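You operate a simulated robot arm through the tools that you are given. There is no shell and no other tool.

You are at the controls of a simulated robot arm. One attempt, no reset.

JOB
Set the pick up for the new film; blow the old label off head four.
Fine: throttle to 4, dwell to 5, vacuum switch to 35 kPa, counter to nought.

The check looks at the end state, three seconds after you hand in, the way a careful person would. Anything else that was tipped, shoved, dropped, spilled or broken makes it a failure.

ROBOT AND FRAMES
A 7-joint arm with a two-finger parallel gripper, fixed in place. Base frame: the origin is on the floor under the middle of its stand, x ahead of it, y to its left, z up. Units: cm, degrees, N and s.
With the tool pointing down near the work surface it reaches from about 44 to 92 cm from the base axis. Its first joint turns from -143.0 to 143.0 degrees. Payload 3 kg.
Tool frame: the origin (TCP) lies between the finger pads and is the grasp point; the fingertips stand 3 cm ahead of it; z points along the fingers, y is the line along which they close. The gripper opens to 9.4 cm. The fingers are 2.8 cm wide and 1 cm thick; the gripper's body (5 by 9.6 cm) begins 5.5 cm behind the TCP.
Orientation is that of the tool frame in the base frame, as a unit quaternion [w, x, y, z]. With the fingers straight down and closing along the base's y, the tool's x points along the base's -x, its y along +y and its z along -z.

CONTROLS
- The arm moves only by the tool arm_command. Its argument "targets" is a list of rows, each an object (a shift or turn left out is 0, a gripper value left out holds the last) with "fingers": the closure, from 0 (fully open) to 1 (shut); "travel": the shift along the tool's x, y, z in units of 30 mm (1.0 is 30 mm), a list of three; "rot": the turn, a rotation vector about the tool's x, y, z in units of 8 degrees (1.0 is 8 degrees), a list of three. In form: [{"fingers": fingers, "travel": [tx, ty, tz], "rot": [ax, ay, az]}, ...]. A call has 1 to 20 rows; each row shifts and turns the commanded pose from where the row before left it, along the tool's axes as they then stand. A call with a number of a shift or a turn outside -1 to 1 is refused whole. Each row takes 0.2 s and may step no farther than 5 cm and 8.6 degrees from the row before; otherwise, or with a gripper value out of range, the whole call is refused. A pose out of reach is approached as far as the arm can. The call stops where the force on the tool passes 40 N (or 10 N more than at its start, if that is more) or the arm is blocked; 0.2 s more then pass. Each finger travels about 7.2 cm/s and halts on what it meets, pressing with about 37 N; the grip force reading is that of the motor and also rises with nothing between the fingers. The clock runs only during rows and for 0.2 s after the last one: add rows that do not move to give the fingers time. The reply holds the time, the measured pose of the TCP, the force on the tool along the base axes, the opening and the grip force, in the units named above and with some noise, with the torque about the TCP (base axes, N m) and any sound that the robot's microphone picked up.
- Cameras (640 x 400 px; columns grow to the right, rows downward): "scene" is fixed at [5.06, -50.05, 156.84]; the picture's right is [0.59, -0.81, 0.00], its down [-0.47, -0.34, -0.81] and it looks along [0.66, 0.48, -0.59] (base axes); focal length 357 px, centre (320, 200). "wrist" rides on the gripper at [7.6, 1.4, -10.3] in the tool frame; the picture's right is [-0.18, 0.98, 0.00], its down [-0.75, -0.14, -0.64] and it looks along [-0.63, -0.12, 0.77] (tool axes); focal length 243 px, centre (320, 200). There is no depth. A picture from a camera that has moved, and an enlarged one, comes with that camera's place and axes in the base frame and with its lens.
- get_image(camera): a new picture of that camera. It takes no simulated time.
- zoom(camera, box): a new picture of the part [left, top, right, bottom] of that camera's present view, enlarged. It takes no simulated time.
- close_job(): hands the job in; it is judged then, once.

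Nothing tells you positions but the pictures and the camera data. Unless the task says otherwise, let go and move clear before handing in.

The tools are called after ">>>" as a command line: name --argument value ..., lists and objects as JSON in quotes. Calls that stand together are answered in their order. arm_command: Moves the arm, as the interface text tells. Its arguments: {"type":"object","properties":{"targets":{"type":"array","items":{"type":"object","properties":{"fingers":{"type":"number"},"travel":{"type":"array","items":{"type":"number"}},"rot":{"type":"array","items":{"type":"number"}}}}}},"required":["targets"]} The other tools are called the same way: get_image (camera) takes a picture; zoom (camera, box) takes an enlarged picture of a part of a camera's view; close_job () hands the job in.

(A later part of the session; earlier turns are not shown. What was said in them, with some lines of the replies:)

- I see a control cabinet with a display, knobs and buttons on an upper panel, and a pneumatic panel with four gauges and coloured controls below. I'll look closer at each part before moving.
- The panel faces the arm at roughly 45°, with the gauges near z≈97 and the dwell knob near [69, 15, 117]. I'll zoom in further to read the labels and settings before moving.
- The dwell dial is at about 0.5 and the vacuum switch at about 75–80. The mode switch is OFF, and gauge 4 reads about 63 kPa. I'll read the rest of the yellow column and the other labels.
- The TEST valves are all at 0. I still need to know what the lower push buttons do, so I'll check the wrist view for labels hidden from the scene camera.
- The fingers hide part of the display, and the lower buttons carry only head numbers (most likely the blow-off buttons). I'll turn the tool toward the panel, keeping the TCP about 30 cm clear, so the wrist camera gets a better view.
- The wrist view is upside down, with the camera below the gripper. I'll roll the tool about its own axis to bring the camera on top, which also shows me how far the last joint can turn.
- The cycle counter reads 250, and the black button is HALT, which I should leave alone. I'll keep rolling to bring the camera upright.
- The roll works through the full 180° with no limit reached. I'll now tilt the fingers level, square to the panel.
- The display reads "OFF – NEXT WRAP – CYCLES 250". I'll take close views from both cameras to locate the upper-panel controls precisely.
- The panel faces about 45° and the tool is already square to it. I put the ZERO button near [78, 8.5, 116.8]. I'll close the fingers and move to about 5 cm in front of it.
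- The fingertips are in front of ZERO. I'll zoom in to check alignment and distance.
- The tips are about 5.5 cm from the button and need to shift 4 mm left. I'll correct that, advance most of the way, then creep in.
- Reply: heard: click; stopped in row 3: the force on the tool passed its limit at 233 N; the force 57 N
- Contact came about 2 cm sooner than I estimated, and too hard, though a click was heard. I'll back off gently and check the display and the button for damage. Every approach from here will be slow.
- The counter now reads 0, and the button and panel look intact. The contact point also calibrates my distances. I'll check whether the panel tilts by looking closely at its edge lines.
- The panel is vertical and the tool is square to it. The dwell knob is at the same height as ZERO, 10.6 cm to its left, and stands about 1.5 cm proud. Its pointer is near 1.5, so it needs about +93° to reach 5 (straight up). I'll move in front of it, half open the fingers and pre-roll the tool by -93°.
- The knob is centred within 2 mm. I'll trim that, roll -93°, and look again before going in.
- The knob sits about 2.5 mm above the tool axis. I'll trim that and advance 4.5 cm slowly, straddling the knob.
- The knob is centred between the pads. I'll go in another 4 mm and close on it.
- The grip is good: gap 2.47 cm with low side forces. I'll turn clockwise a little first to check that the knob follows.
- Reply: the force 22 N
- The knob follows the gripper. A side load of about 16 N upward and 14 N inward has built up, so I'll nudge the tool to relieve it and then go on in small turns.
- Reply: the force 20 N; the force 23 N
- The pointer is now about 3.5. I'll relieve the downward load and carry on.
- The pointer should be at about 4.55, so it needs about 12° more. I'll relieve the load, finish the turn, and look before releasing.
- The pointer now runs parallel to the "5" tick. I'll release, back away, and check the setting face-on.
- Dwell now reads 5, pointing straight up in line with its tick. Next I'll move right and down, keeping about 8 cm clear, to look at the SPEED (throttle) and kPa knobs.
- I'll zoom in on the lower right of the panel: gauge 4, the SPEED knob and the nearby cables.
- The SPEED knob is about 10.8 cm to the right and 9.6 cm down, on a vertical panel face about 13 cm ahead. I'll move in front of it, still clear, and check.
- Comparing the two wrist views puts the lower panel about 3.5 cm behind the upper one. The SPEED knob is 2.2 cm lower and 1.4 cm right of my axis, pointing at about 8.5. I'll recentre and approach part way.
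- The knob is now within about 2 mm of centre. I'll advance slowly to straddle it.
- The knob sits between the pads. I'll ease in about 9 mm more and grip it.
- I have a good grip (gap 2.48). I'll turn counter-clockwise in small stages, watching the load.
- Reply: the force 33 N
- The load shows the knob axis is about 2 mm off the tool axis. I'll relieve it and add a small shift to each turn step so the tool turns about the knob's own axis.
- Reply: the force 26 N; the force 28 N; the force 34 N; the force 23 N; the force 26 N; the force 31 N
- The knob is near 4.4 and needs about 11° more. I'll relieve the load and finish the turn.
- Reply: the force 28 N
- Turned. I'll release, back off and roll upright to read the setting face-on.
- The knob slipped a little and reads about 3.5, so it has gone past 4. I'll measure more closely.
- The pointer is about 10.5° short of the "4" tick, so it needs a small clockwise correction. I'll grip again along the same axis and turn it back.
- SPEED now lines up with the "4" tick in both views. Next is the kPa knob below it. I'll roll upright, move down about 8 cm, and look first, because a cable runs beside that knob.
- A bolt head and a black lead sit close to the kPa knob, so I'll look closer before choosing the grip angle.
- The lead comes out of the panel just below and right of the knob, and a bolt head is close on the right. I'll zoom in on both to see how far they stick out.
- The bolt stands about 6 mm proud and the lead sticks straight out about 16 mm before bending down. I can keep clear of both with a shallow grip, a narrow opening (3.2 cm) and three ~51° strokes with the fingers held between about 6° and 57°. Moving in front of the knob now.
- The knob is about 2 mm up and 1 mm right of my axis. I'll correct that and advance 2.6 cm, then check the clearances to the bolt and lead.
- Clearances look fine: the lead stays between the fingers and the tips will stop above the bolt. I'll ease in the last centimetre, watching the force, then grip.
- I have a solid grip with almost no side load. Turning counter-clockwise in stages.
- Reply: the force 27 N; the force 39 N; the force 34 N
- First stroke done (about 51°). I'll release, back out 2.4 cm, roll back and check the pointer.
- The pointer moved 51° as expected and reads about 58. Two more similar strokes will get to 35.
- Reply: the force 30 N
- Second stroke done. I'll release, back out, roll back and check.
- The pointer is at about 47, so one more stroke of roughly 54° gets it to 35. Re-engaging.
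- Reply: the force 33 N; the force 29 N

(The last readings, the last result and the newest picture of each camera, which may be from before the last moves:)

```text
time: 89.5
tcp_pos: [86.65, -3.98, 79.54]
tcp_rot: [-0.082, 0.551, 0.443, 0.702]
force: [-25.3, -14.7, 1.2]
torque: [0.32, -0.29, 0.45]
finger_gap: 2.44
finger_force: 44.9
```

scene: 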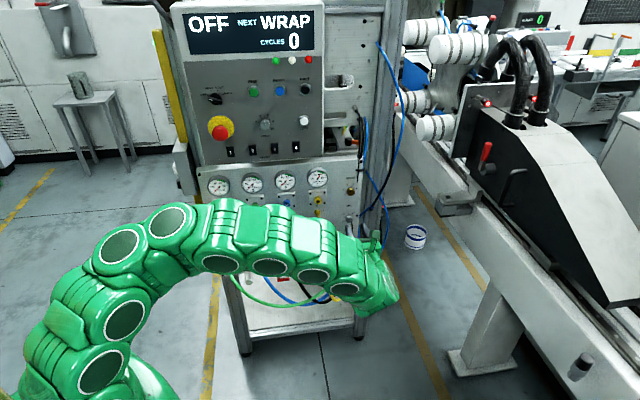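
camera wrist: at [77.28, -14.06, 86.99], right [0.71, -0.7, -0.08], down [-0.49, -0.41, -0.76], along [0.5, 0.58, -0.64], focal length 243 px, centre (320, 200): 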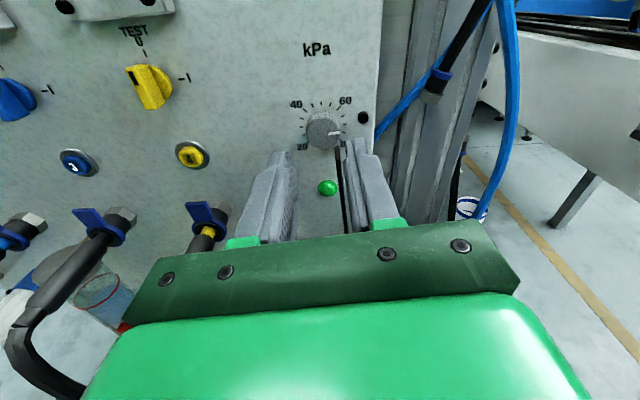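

>>> arm_command --targets '[{"travel": [0.004, -0.006, -0.01]}, {"rot": [0, 0, -0.5]}, {"rot": [0, 0, -0.5]}, {"rot": [0, 0, -0.5]}, {"rot": [0, 0, -0.5]}, {}]'

>>> zoom --camera "wrist" --box '[240, 80, 400, 180]'

```text
time: 90.9
tcp_pos: [86.6, -3.84, 79.61]
tcp_rot: [0.016, 0.485, 0.515, 0.706]
force: [-9.8, -10.3, -6.3]
torque: [-0.45, 0.48, -0.48]
finger_gap: 2.44
finger_force: 45.1
```

```text
4.00 times, centred on (320, 130) of wrist
camera zoom: at [76.18, -7.84, 85.64], right [0.56, -0.56, 0.61], down [-0.12, -0.79, -0.61], along [0.82, 0.27, -0.51], focal length 970 px, centre (320, 480)
```

zoom: 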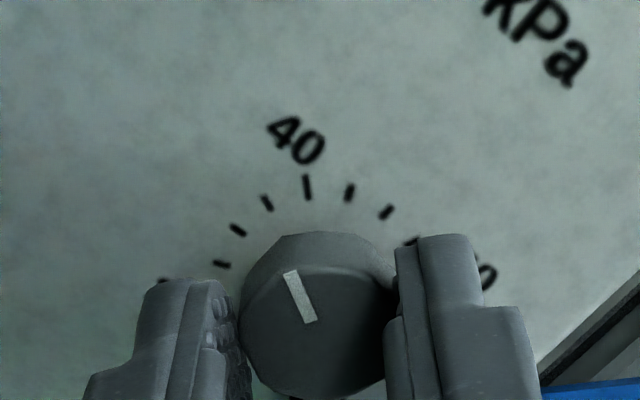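

The pointer is about 8° short of the 35 tick. Finishing the turn and checking.

>>> arm_command --targets '[{"rot": [0, 0, -0.5]}, {"rot": [0, 0, -0.5]}, {}, {}]'

>>> zoom --camera "wrist" --box '[280, 120, 344, 170]'

```text
time: 91.9
tcp_pos: [86.57, -3.79, 79.49]
tcp_rot: [0.067, 0.448, 0.547, 0.704]
force: [-13.8, -15.3, -5.4]
torque: [-0.06, 0.06, -0.04]
finger_gap: 2.41
finger_force: 44.9
```

```text
8.00 times, centred on (312, 145) of wrist
camera zoom: at [75.6, -7.26, 84.92], right [0.5, -0.49, 0.71], down [-0.06, -0.84, -0.54], along [0.86, 0.22, -0.45], focal length 1941 px, centre (384, 640)
```

zoom: 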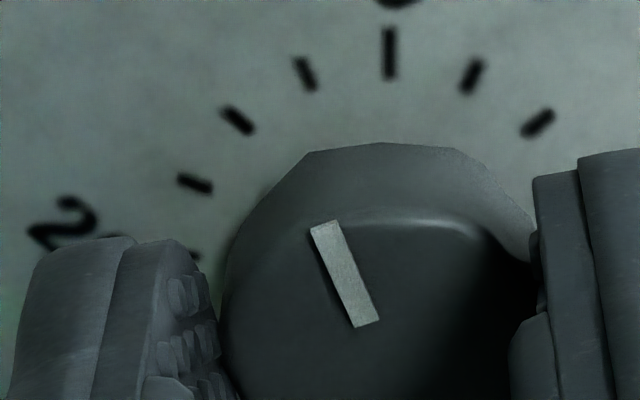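

The pointer and the 35 tick look parallel to within a degree or two. I'll release and confirm.

>>> arm_command --targets '[{"fingers": 0.66}, {}, {}, {"travel": [0, 0, -0.2]}, {"travel": [0, 0, -0.3]}, {"travel": [0, 0, -0.5]}, {"travel": [0, 0, -0.6]}, {}]'

>>> zoom --camera "wrist" --box '[280, 80, 360, 130]'

>>> zoom --camera "scene" --box '[340, 204, 364, 222]'

```text
time: 93.7
tcp_pos: [83.21, -7.38, 79.56]
tcp_rot: [0.066, 0.449, 0.546, 0.705]
force: [-0.5, 0.0, 0.1]
torque: [0.0, 0.0, -0.03]
finger_gap: 3.21
finger_force: 0.0
```

```text
8.00 times, centred on (320, 105) of wrist
camera zoom: at [72.3, -10.69, 84.91], right [0.5, -0.49, 0.71], down [-0.06, -0.84, -0.54], along [0.86, 0.22, -0.45], focal length 1941 px, centre (320, 960)
```

zoom: 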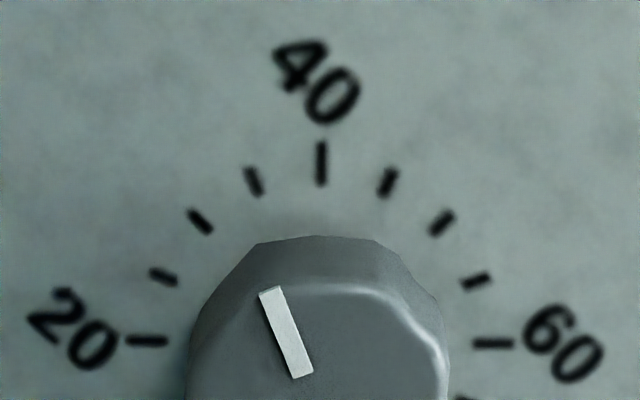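

```text
16.00 times, centred on (352, 213) of scene
camera zoom: at [5.06, -50.05, 156.84], right [0.59, -0.81, 0.0], down [-0.47, -0.34, -0.81], along [0.66, 0.48, -0.59], focal length 5706 px, centre (-192, -8)
```

zoom: 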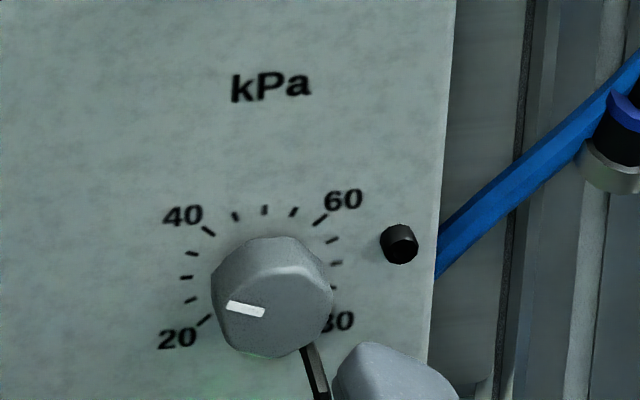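

kPa reads 35 to within about 0.3 in both views. The last job is blowing the label off head 4. I'll back away, roll upright and move left to look at the yellow column.

>>> arm_command --targets '[{"travel": [0, 0, -1]}, {"travel": [0, 0, -1]}, {"rot": [0, 0, 1], "fingers": 1}, {"rot": [0, 0, 1]}, {"rot": [0, 0, 1]}, {"rot": [0, 0, 1]}, {"rot": [0, 0, 1]}, {"rot": [0, 0, 1]}, {"rot": [0, 0, 1]}, {"travel": [0.7, -0.9, 0]}, {"travel": [0.7, -0.9, 0]}, {"travel": [0.7, -0.9, 0]}, {}]'

>>> get_image --camera "wrist"

>>> get_image --camera "scene"

>>> zoom --camera "wrist" --box '[200, 60, 400, 185]'

```text
time: 96.5
tcp_pos: [73.11, -5.7, 85.94]
tcp_rot: [-0.273, 0.652, 0.274, 0.652]
force: [-0.2, 0.2, -0.2]
torque: [0.03, 0.0, 0.0]
finger_gap: 0.03
finger_force: 32.4
```

```text
taken
camera wrist: at [67.12, -14.02, 93.54], right [0.7, -0.69, -0.18], down [-0.55, -0.36, -0.75], along [0.45, 0.63, -0.63], focal length 243 px, centre (320, 200)
```

wrist: 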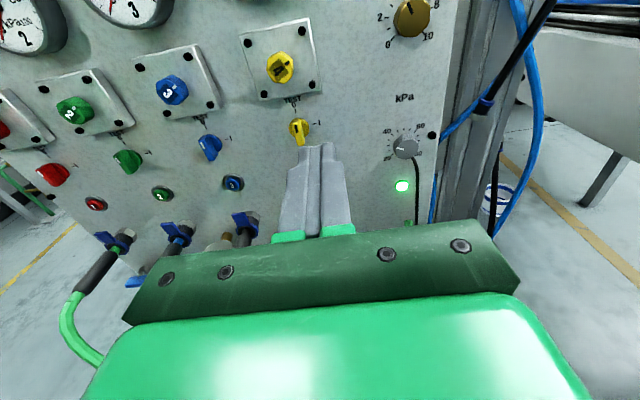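

```text
taken
```

scene: 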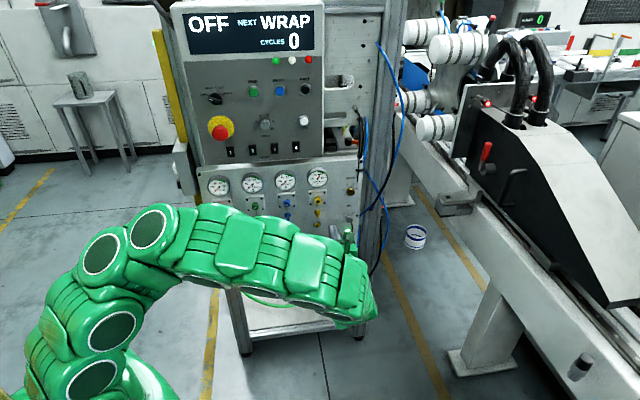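

```text
3.20 times, centred on (300, 122) of wrist
camera zoom: at [67.12, -14.02, 93.54], right [0.7, -0.69, -0.18], down [-0.55, -0.36, -0.75], along [0.45, 0.63, -0.63], focal length 776 px, centre (384, 448)
```

zoom: 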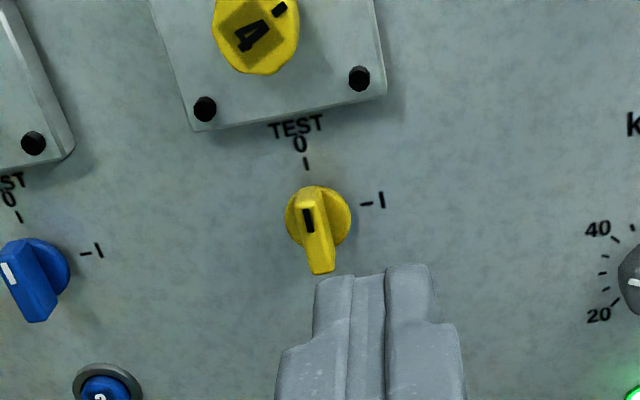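

The green lamp beside the kPa switch has lit, so the switch is now satisfied by head 4's vacuum. I'll drop to the height of yellow button 4, keeping well back, to see it and the hose couplings below.

>>> arm_command --targets '[{"travel": [-0.8, -0.26, 0]}, {"travel": [-0.8, -0.26, 0]}, {"travel": [-0.8, -0.26, 0]}, {}]'

>>> get_image --camera "wrist"

>>> zoom --camera "wrist" --box '[240, 70, 400, 170]'

>>> zoom --camera "wrist" --box '[140, 100, 300, 260]'

```text
time: 97.5
tcp_pos: [71.49, -4.1, 78.68]
tcp_rot: [-0.272, 0.652, 0.273, 0.653]
force: [-0.9, 0.0, 0.2]
torque: [0.04, -0.04, -0.02]
finger_gap: 0.03
finger_force: 33.2
```

```text
taken
camera wrist: at [65.47, -12.39, 86.22], right [0.7, -0.69, -0.18], down [-0.55, -0.36, -0.75], along [0.45, 0.63, -0.63], focal length 243 px, centre (320, 200)
```

wrist: 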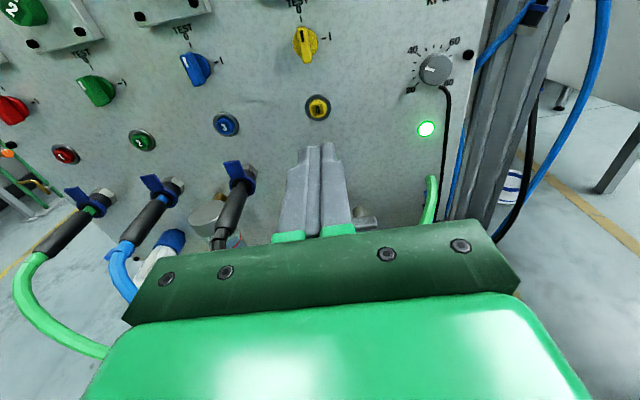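

```text
4.00 times, centred on (320, 120) of wrist
camera zoom: at [65.47, -12.39, 86.22], right [0.7, -0.69, -0.18], down [-0.55, -0.36, -0.75], along [0.45, 0.63, -0.63], focal length 970 px, centre (320, 520)
```

zoom: 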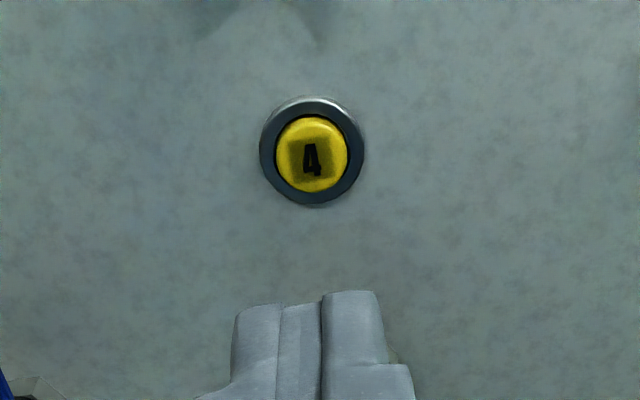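

```text
2.50 times, centred on (220, 180) of wrist
camera zoom: at [65.47, -12.39, 86.22], right [0.7, -0.69, -0.18], down [-0.55, -0.36, -0.75], along [0.45, 0.63, -0.63], focal length 606 px, centre (570, 250)
```

zoom: 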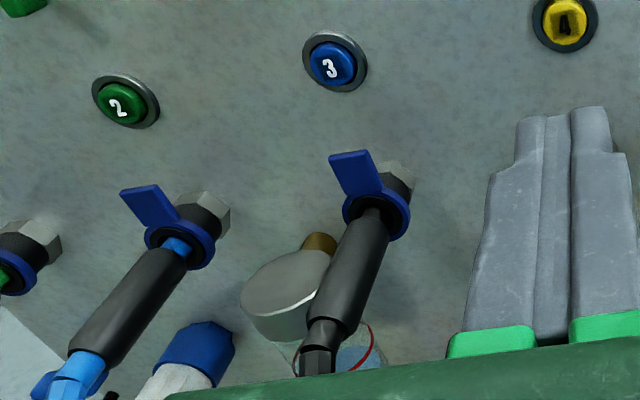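

Button 4 is directly ahead. The couplings, their blue tabs (tips near z≈74.6) and boots stay at least 2 cm below a level approach at z≈78. I'll advance 7 cm, keeping 4 cm of margin, and re-check.

>>> arm_command --targets '[{"travel": [-0.17, -0.08, 0.4]}, {"travel": [0, 0, 0.5]}, {"travel": [0, 0, 0.5]}, {"travel": [0, 0, 0.5]}, {"travel": [0, 0, 0.4]}, {}]'

>>> zoom --camera "wrist" --box '[240, 80, 400, 180]'

>>> get_image --camera "wrist"

>>> get_image --camera "scene"

```text
time: 98.9
tcp_pos: [76.17, 0.88, 78.13]
tcp_rot: [-0.272, 0.652, 0.273, 0.652]
force: [0.8, 0.2, 0.0]
torque: [-0.02, -0.01, -0.02]
finger_gap: 0.0
finger_force: 33.2
```

```text
4.00 times, centred on (320, 130) of wrist
camera zoom: at [70.09, -7.35, 85.75], right [0.7, -0.69, -0.18], down [-0.55, -0.36, -0.75], along [0.46, 0.63, -0.63], focal length 970 px, centre (320, 480)
```

zoom: 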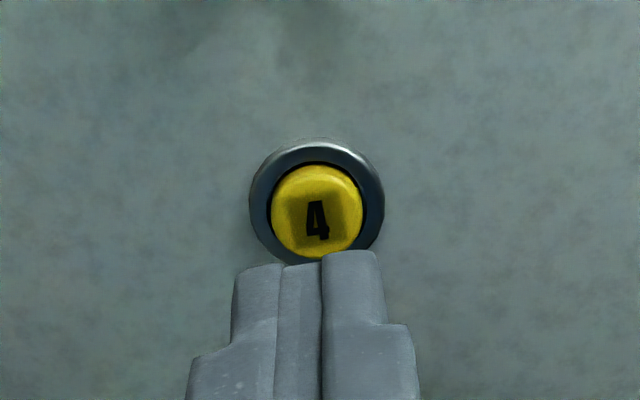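

```text
taken
camera wrist: at [70.09, -7.35, 85.75], right [0.7, -0.69, -0.18], down [-0.55, -0.36, -0.75], along [0.46, 0.63, -0.63], focal length 243 px, centre (320, 200)
```

wrist: 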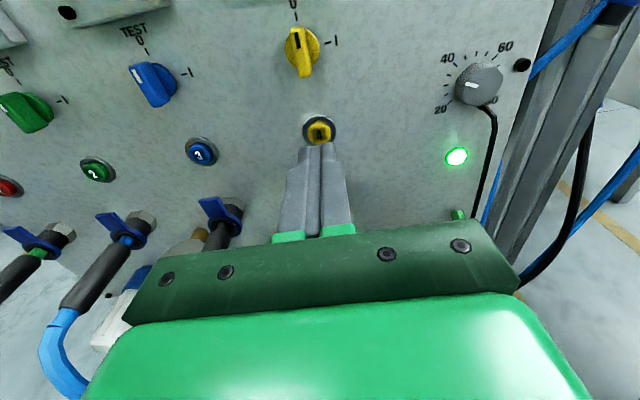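

```text
taken
```

scene: 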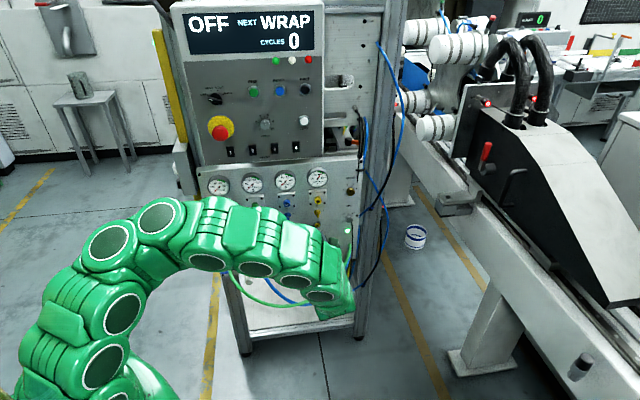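

Well aligned: the button is within 1–2 mm of the tool axis. I'll close to about 1 cm, then creep.

>>> arm_command --targets '[{"travel": [0, -0.02, 0.2]}, {"travel": [0, 0, 0.2]}, {"travel": [0, 0, 0.2]}, {"travel": [0, 0, 0.15]}, {"travel": [0, 0, 0.1]}, {"travel": [0, 0, 0.1]}, {}]'

>>> zoom --camera "wrist" --box '[240, 80, 400, 180]'

>>> zoom --camera "scene" --box '[295, 160, 345, 200]'

```text
time: 100.5
tcp_pos: [78.12, 3.02, 78.2]
tcp_rot: [-0.273, 0.652, 0.274, 0.652]
force: [0.7, -0.2, 0.9]
torque: [0.0, 0.04, -0.02]
finger_gap: 0.02
finger_force: 33.2
```

```text
4.00 times, centred on (320, 130) of wrist
camera zoom: at [72.08, -5.31, 85.76], right [0.7, -0.69, -0.18], down [-0.55, -0.36, -0.75], along [0.45, 0.63, -0.63], focal length 970 px, centre (320, 480)
```

zoom: 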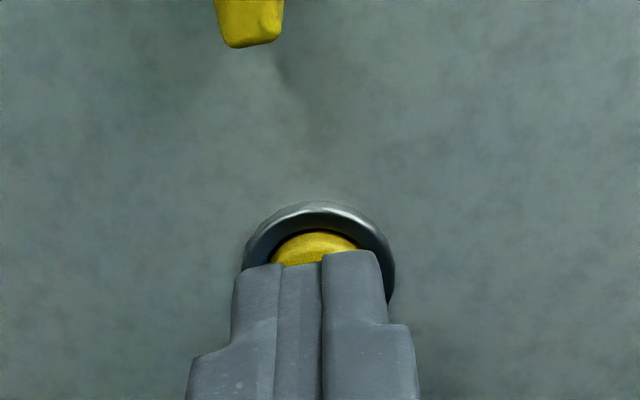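

```text
10.00 times, centred on (320, 180) of scene
camera zoom: at [5.06, -50.05, 156.84], right [0.59, -0.81, 0.0], down [-0.47, -0.34, -0.81], along [0.66, 0.48, -0.59], focal length 3566 px, centre (320, 400)
```

zoom: 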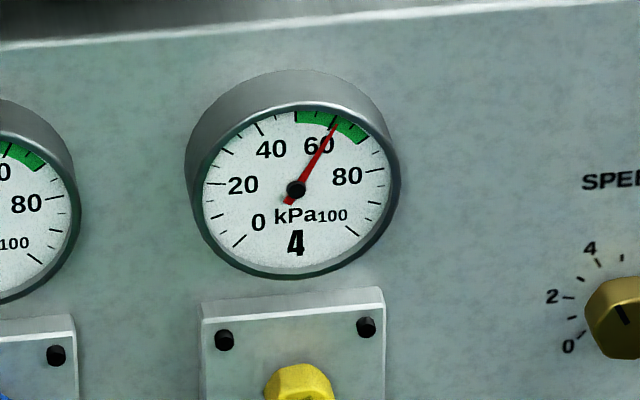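

>>> arm_command --targets '[{"travel": [0, 0, 0.04]}, {"travel": [0, 0, 0.04]}, {"travel": [0, 0, 0.04]}, {"travel": [0, 0, 0.04]}, {"travel": [0, 0, 0.04]}, {}]'

>>> zoom --camera "wrist" --box '[240, 80, 400, 180]'

```text
time: 101.9
tcp_pos: [78.63, 3.35, 78.14]
tcp_rot: [-0.273, 0.652, 0.273, 0.652]
force: [0.3, 0.1, -0.6]
torque: [0.01, -0.01, -0.01]
finger_gap: 0.02
finger_force: 32.4
```

```text
4.00 times, centred on (320, 130) of wrist
camera zoom: at [72.57, -4.93, 85.73], right [0.7, -0.69, -0.18], down [-0.55, -0.36, -0.75], along [0.46, 0.63, -0.63], focal length 970 px, centre (320, 480)
```

zoom: 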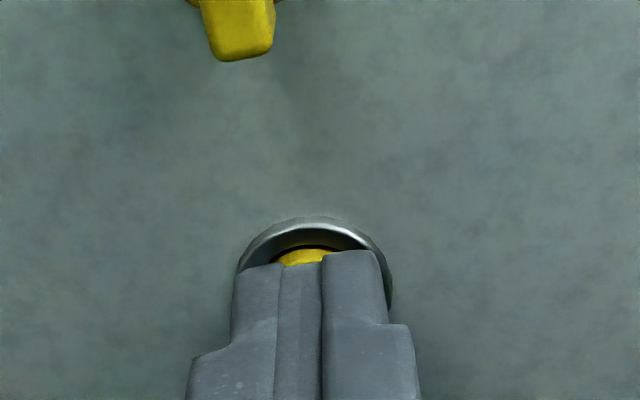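

>>> arm_command --targets '[{"travel": [0, 0, 0.03]}, {"travel": [0, 0, 0.03]}, {"travel": [0, 0, 0.03]}, {"travel": [0, 0, 0.03]}, {}]'

>>> zoom --camera "scene" --box '[295, 160, 345, 200]'

```text
time: 103.1
tcp_pos: [78.77, 3.6, 78.2]
tcp_rot: [-0.272, 0.652, 0.273, 0.652]
force: [-0.2, -0.1, 0.8]
torque: [0.0, -0.02, 0.04]
finger_gap: 0.0
finger_force: 33.3
```

```text
10.00 times, centred on (320, 180) of scene
camera zoom: at [5.06, -50.05, 156.84], right [0.59, -0.81, 0.0], down [-0.47, -0.34, -0.81], along [0.66, 0.48, -0.59], focal length 3566 px, centre (320, 400)
```

zoom: 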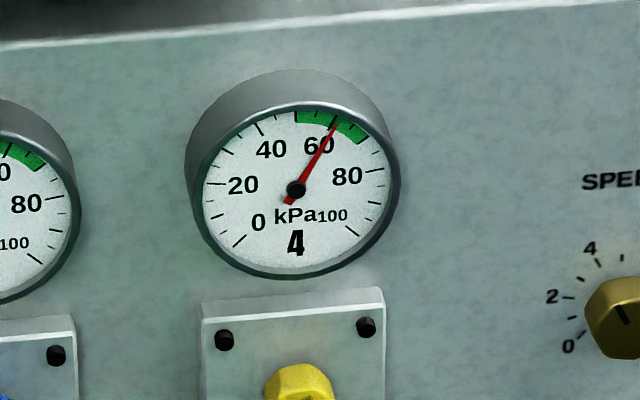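

>>> arm_command --targets '[{"travel": [0, 0, 0.03]}, {"travel": [0, 0, 0.03]}, {"travel": [0, 0, 0.03]}, {}]'

>>> zoom --camera "wrist" --box '[240, 80, 400, 180]'

```text
time: 104.1
tcp_pos: [79.06, 3.71, 78.25]
tcp_rot: [-0.272, 0.652, 0.273, 0.653]
force: [0.0, -0.4, -0.4]
torque: [-0.03, -0.01, -0.01]
finger_gap: 0.0
finger_force: 33.1
```

```text
4.00 times, centred on (320, 130) of wrist
camera zoom: at [72.99, -4.48, 85.76], right [0.7, -0.69, -0.18], down [-0.55, -0.36, -0.75], along [0.46, 0.63, -0.63], focal length 970 px, centre (320, 480)
```

zoom: 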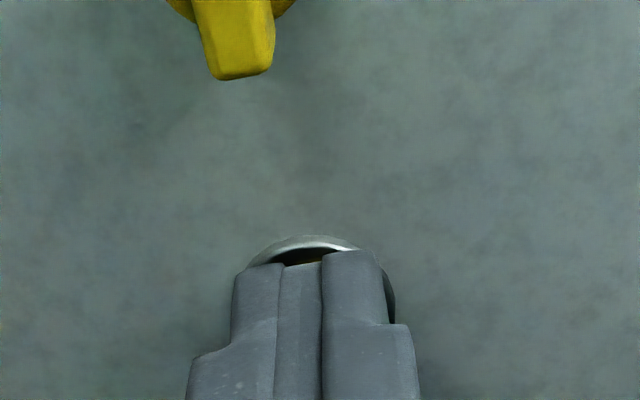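

>>> arm_command --targets '[{"travel": [0, 0, 0.025]}, {"travel": [0, 0, 0.025]}, {"travel": [0, 0, 0.025]}, {"travel": [0, 0, 0.025]}, {}]'

>>> zoom --camera "scene" --box '[295, 160, 345, 200]'

```text
time: 105.3
tcp_pos: [79.27, 4.03, 78.2]
tcp_rot: [-0.272, 0.652, 0.274, 0.652]
force: [0.6, -0.9, -0.4]
torque: [0.02, -0.01, -0.02]
finger_gap: 0.0
finger_force: 33.3
```

```text
10.00 times, centred on (320, 180) of scene
camera zoom: at [5.06, -50.05, 156.84], right [0.59, -0.81, 0.0], down [-0.47, -0.34, -0.81], along [0.66, 0.48, -0.59], focal length 3566 px, centre (320, 400)
```

zoom: 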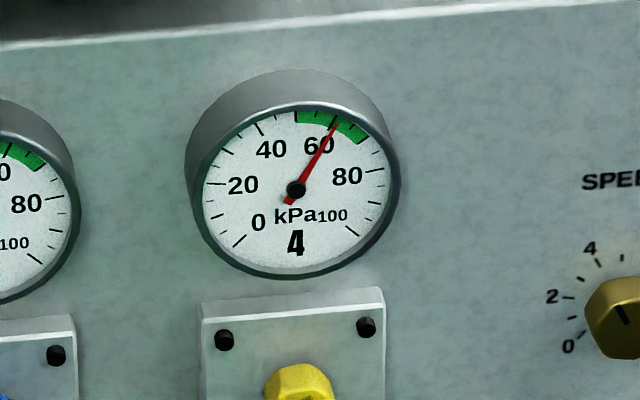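

>>> arm_command --targets '[{"travel": [0, 0, 0.025]}, {"travel": [0, 0, 0.025]}, {"travel": [0, 0, 0.025]}, {"travel": [0, 0, 0.025]}, {}]'

>>> zoom --camera "wrist" --box '[240, 80, 400, 180]'

>>> zoom --camera "scene" --box '[295, 160, 345, 200]'

```text
time: 106.5
tcp_pos: [79.42, 4.36, 78.11]
tcp_rot: [-0.273, 0.652, 0.274, 0.652]
force: [-7.5, -4.5, 0.7]
torque: [-0.02, 0.01, 0.07]
finger_gap: 0.0
finger_force: 33.5
heard: click
```

```text
4.00 times, centred on (320, 130) of wrist
camera zoom: at [73.43, -4.02, 85.73], right [0.7, -0.69, -0.18], down [-0.55, -0.36, -0.75], along [0.46, 0.63, -0.63], focal length 970 px, centre (320, 480)
```

zoom: 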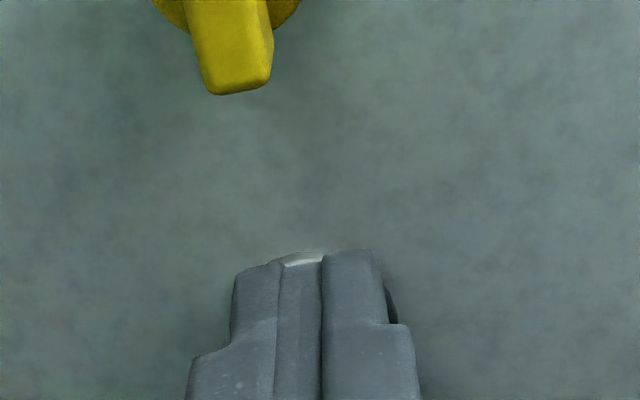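

```text
10.00 times, centred on (320, 180) of scene
camera zoom: at [5.06, -50.05, 156.84], right [0.59, -0.81, 0.0], down [-0.47, -0.34, -0.81], along [0.66, 0.48, -0.59], focal length 3566 px, centre (320, 400)
```

zoom: 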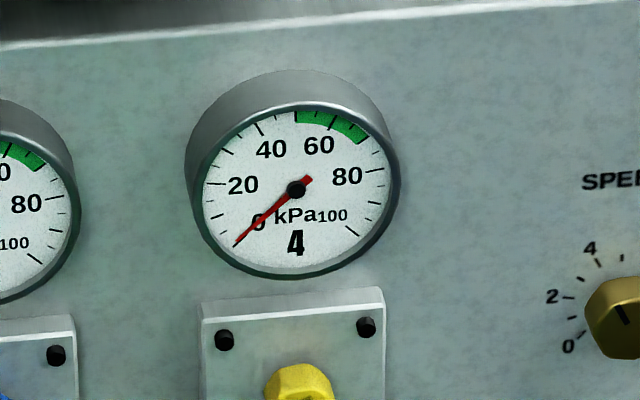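

There was a click and gauge 4 dropped to 0, so button 4 is the blow-off. I'll hold it for a second so the label clears, then release and check that the gauge stays down.

>>> arm_command --targets '[{}, {}, {}, {}, {}]'

>>> arm_command --targets '[{"travel": [0, 0, -0.2]}, {"travel": [0, 0, -0.3]}, {"travel": [0, 0, -0.5]}, {"travel": [0, 0, -0.7]}, {"travel": [0, 0, -0.8]}, {"travel": [0, 0, -0.8]}, {}]'

>>> get_image --camera "scene"

>>> zoom --camera "scene" --box '[200, 160, 360, 260]'

>>> get_image --camera "wrist"

```text
time: 107.7
tcp_pos: [79.48, 4.21, 78.26]
tcp_rot: [-0.272, 0.652, 0.273, 0.652]
force: [-8.3, -4.5, -1.4]
torque: [0.0, 0.06, 0.04]
finger_gap: 0.0
finger_force: 32.4
```

```text
time: 109.3
tcp_pos: [72.53, -2.85, 78.06]
tcp_rot: [-0.271, 0.652, 0.274, 0.653]
force: [0.1, -0.4, -0.3]
torque: [0.01, 0.0, -0.01]
finger_gap: 0.01
finger_force: 33.1
```

```text
taken
```

scene: 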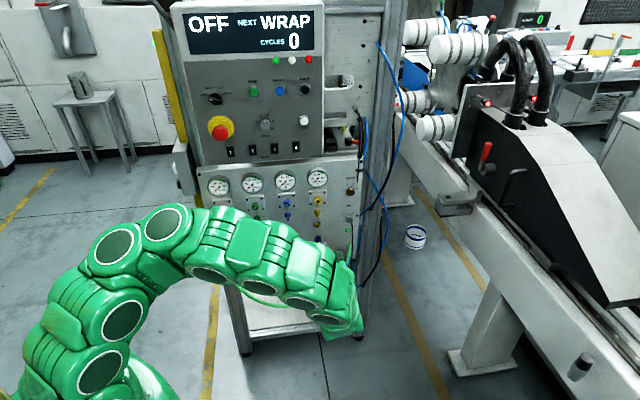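

```text
4.00 times, centred on (280, 210) of scene
camera zoom: at [5.06, -50.05, 156.84], right [0.59, -0.81, 0.0], down [-0.47, -0.34, -0.81], along [0.66, 0.48, -0.59], focal length 1426 px, centre (480, 160)
```

zoom: 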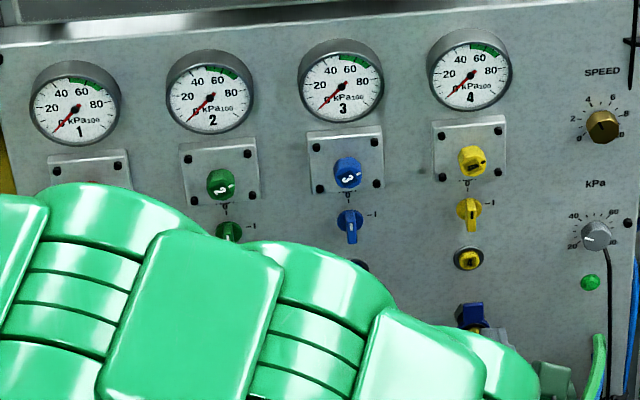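

```text
taken
camera wrist: at [66.44, -11.17, 85.65], right [0.7, -0.69, -0.18], down [-0.55, -0.36, -0.75], along [0.45, 0.63, -0.63], focal length 243 px, centre (320, 200)
```

wrist: 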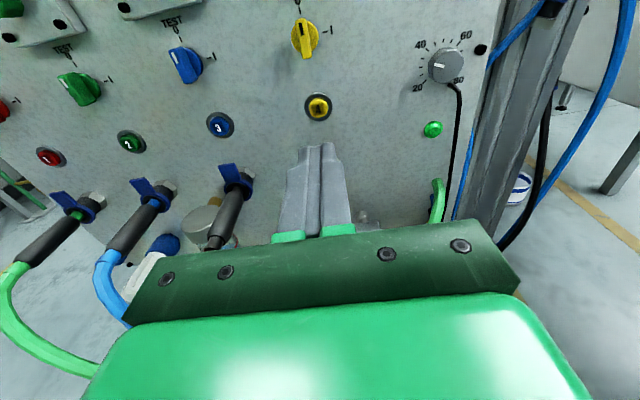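

Gauge 4 stays at 0 and the switch lamp has gone out, so the label is off. I'll move the arm clear and do a final check of every setting.

>>> arm_command --targets '[{"travel": [0, 0, -1]}, {"travel": [0, 0, -1]}, {"travel": [0, 0, -1]}, {"travel": [0, 0, -1]}, {"travel": [0.5, 0, -1]}, {"travel": [1, 0, -0.5]}, {"travel": [1, 0, -0.5]}, {"travel": [1, 0, 0]}, {"travel": [1, 0, 0]}, {"travel": [1, 0, 0]}, {}]'

>>> get_image --camera "scene"

>>> get_image --camera "wrist"

```text
time: 111.7
tcp_pos: [59.84, -15.76, 94.82]
tcp_rot: [-0.271, 0.653, 0.274, 0.652]
force: [-0.6, -0.2, -0.2]
torque: [-0.03, 0.0, -0.04]
finger_gap: 0.01
finger_force: 32.8
```

```text
taken
```

scene: 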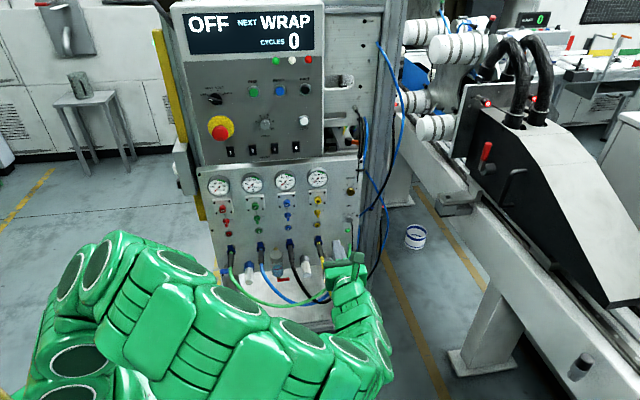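

```text
taken
camera wrist: at [53.88, -23.94, 102.4], right [0.7, -0.69, -0.18], down [-0.55, -0.36, -0.75], along [0.45, 0.63, -0.63], focal length 243 px, centre (320, 200)
```

wrist: 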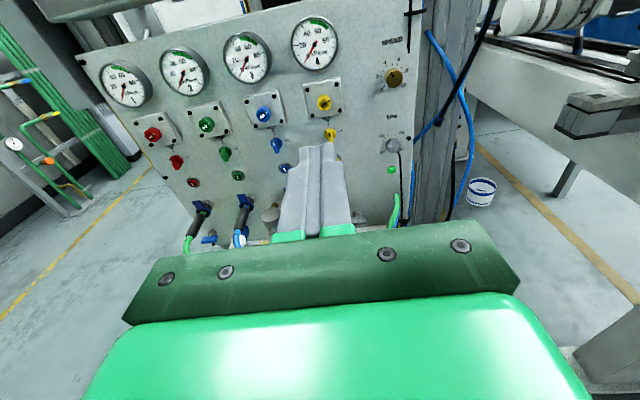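

The arm is clear of the panel. I'll zoom in for final readings of all the settings and check that nothing else moved.

>>> zoom --camera "scene" --box '[334, 178, 366, 198]'

>>> zoom --camera "scene" --box '[338, 204, 370, 224]'

>>> zoom --camera "scene" --box '[248, 110, 280, 130]'

>>> zoom --camera "scene" --box '[180, 0, 340, 160]'

>>> zoom --camera "scene" --box '[200, 160, 376, 270]'

>>> zoom --camera "wrist" --box '[360, 30, 440, 210]'

```text
16.00 times, centred on (350, 188) of scene
camera zoom: at [5.06, -50.05, 156.84], right [0.59, -0.81, 0.0], down [-0.47, -0.34, -0.81], along [0.66, 0.48, -0.59], focal length 5706 px, centre (-160, 392)
```

zoom: 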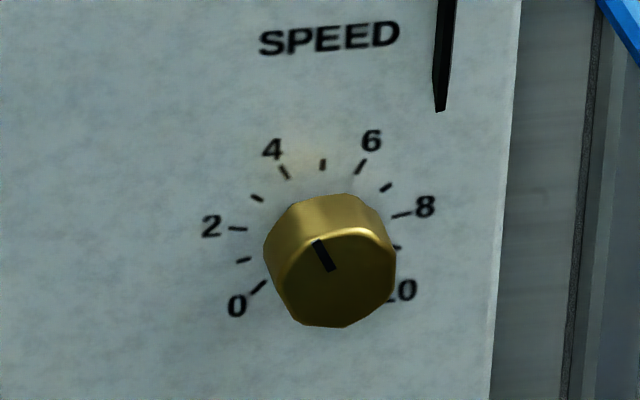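

```text
16.00 times, centred on (354, 214) of scene
camera zoom: at [5.06, -50.05, 156.84], right [0.59, -0.81, 0.0], down [-0.47, -0.34, -0.81], along [0.66, 0.48, -0.59], focal length 5706 px, centre (-224, -24)
```

zoom: 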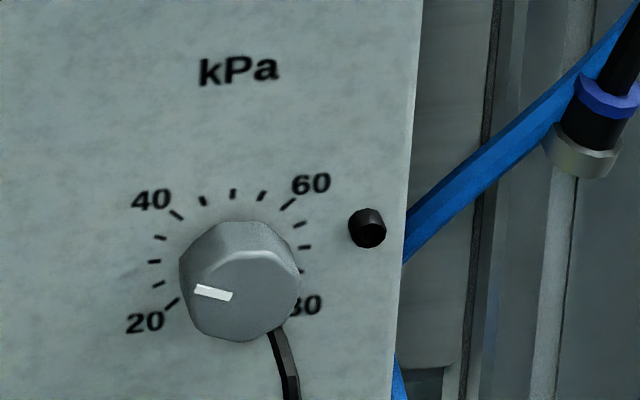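

```text
16.00 times, centred on (264, 120) of scene
camera zoom: at [5.06, -50.05, 156.84], right [0.59, -0.81, 0.0], down [-0.47, -0.34, -0.81], along [0.66, 0.48, -0.59], focal length 5706 px, centre (1216, 1480)
```

zoom: 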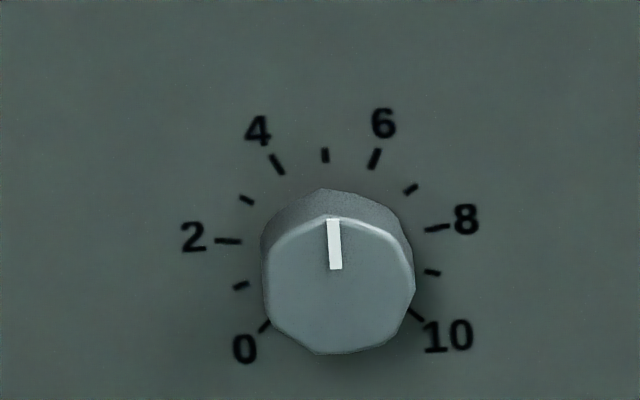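

```text
2.50 times, centred on (260, 80) of scene
camera zoom: at [5.06, -50.05, 156.84], right [0.59, -0.81, 0.0], down [-0.47, -0.34, -0.81], along [0.66, 0.48, -0.59], focal length 892 px, centre (470, 500)
```

zoom: 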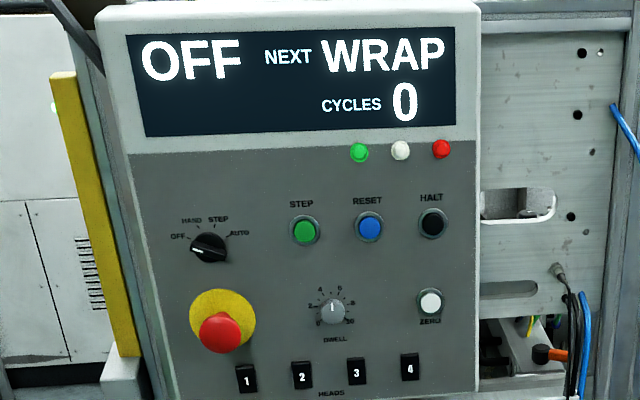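

```text
3.64 times, centred on (288, 215) of scene
camera zoom: at [5.06, -50.05, 156.84], right [0.59, -0.81, 0.0], down [-0.47, -0.34, -0.81], along [0.66, 0.48, -0.59], focal length 1297 px, centre (436, 146)
```

zoom: 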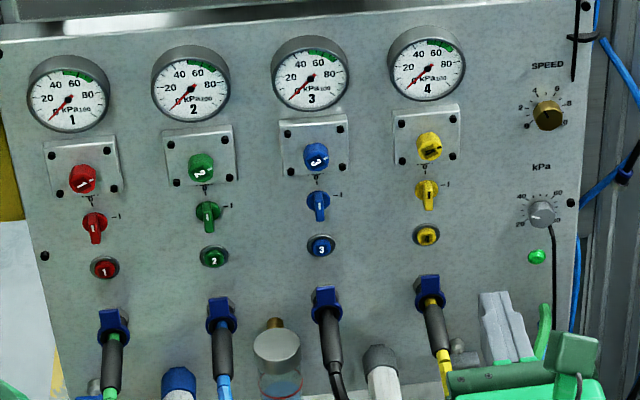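

```text
2.22 times, centred on (400, 120) of wrist
camera zoom: at [53.88, -23.94, 102.4], right [0.7, -0.69, -0.18], down [-0.55, -0.36, -0.75], along [0.45, 0.63, -0.63], focal length 539 px, centre (142, 378)
```

zoom: 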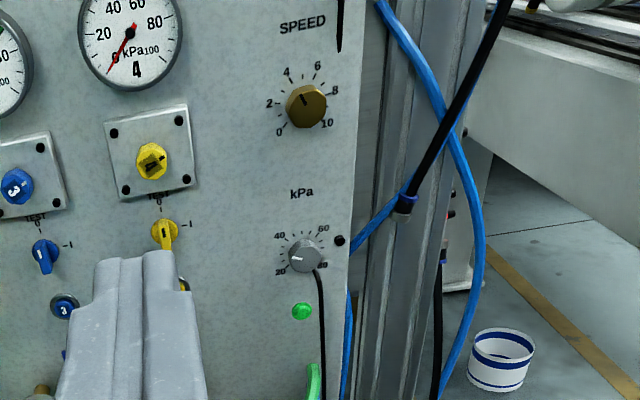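

I've set the pick-up for the new film and blown the old label off head four. Final readings are taken from the closing camera views:

| Item | Result |
|---|---|
| Throttle (SPEED dial) | 4, was about 8.5 |
| Dwell | 5, was about 1.5 |
| Vacuum switch | 35 kPa, was about 69 |
| Cycle counter | 0, was 250 |
| Head 4 | Blown off; gauge 4 fell from 63 kPa to 0 and stayed there |

- **Hard press on ZERO:** my first approach hit the ZERO button much too hard, with a peak of 233 N. The counter zeroed and I can see no damage to the button or panel.
- **Blow-off button:** the numbered buttons on the lower panel carry no other label. I took yellow 4 to be head four's blow-off, and the gauge drop bears that out, but I could not see the label itself.

The other knobs, valves and switches look unchanged in the closing view, the mode is still OFF, and the arm is clear. Handing in now.

>>> close_job

```text
The job is handed in.
```

The job is handed in. The final camera check before hand-in showed:

- **Throttle (the SPEED dial):** 4
- **Dwell:** 5
- **Vacuum switch:** 35 kPa
- **Counter:** 0
- **Head four:** blown off. Its gauge fell from about 63 kPa to 0 and stayed there after I released the button. I could not see the label itself come away.

I pressed the ZERO button much too hard on the first approach, peaking at 233 N. It worked, and I saw no damage to the button or the panel, but it is worth a look.

The other controls looked unchanged, the mode switch is still at OFF, and the arm is clear of the panel.
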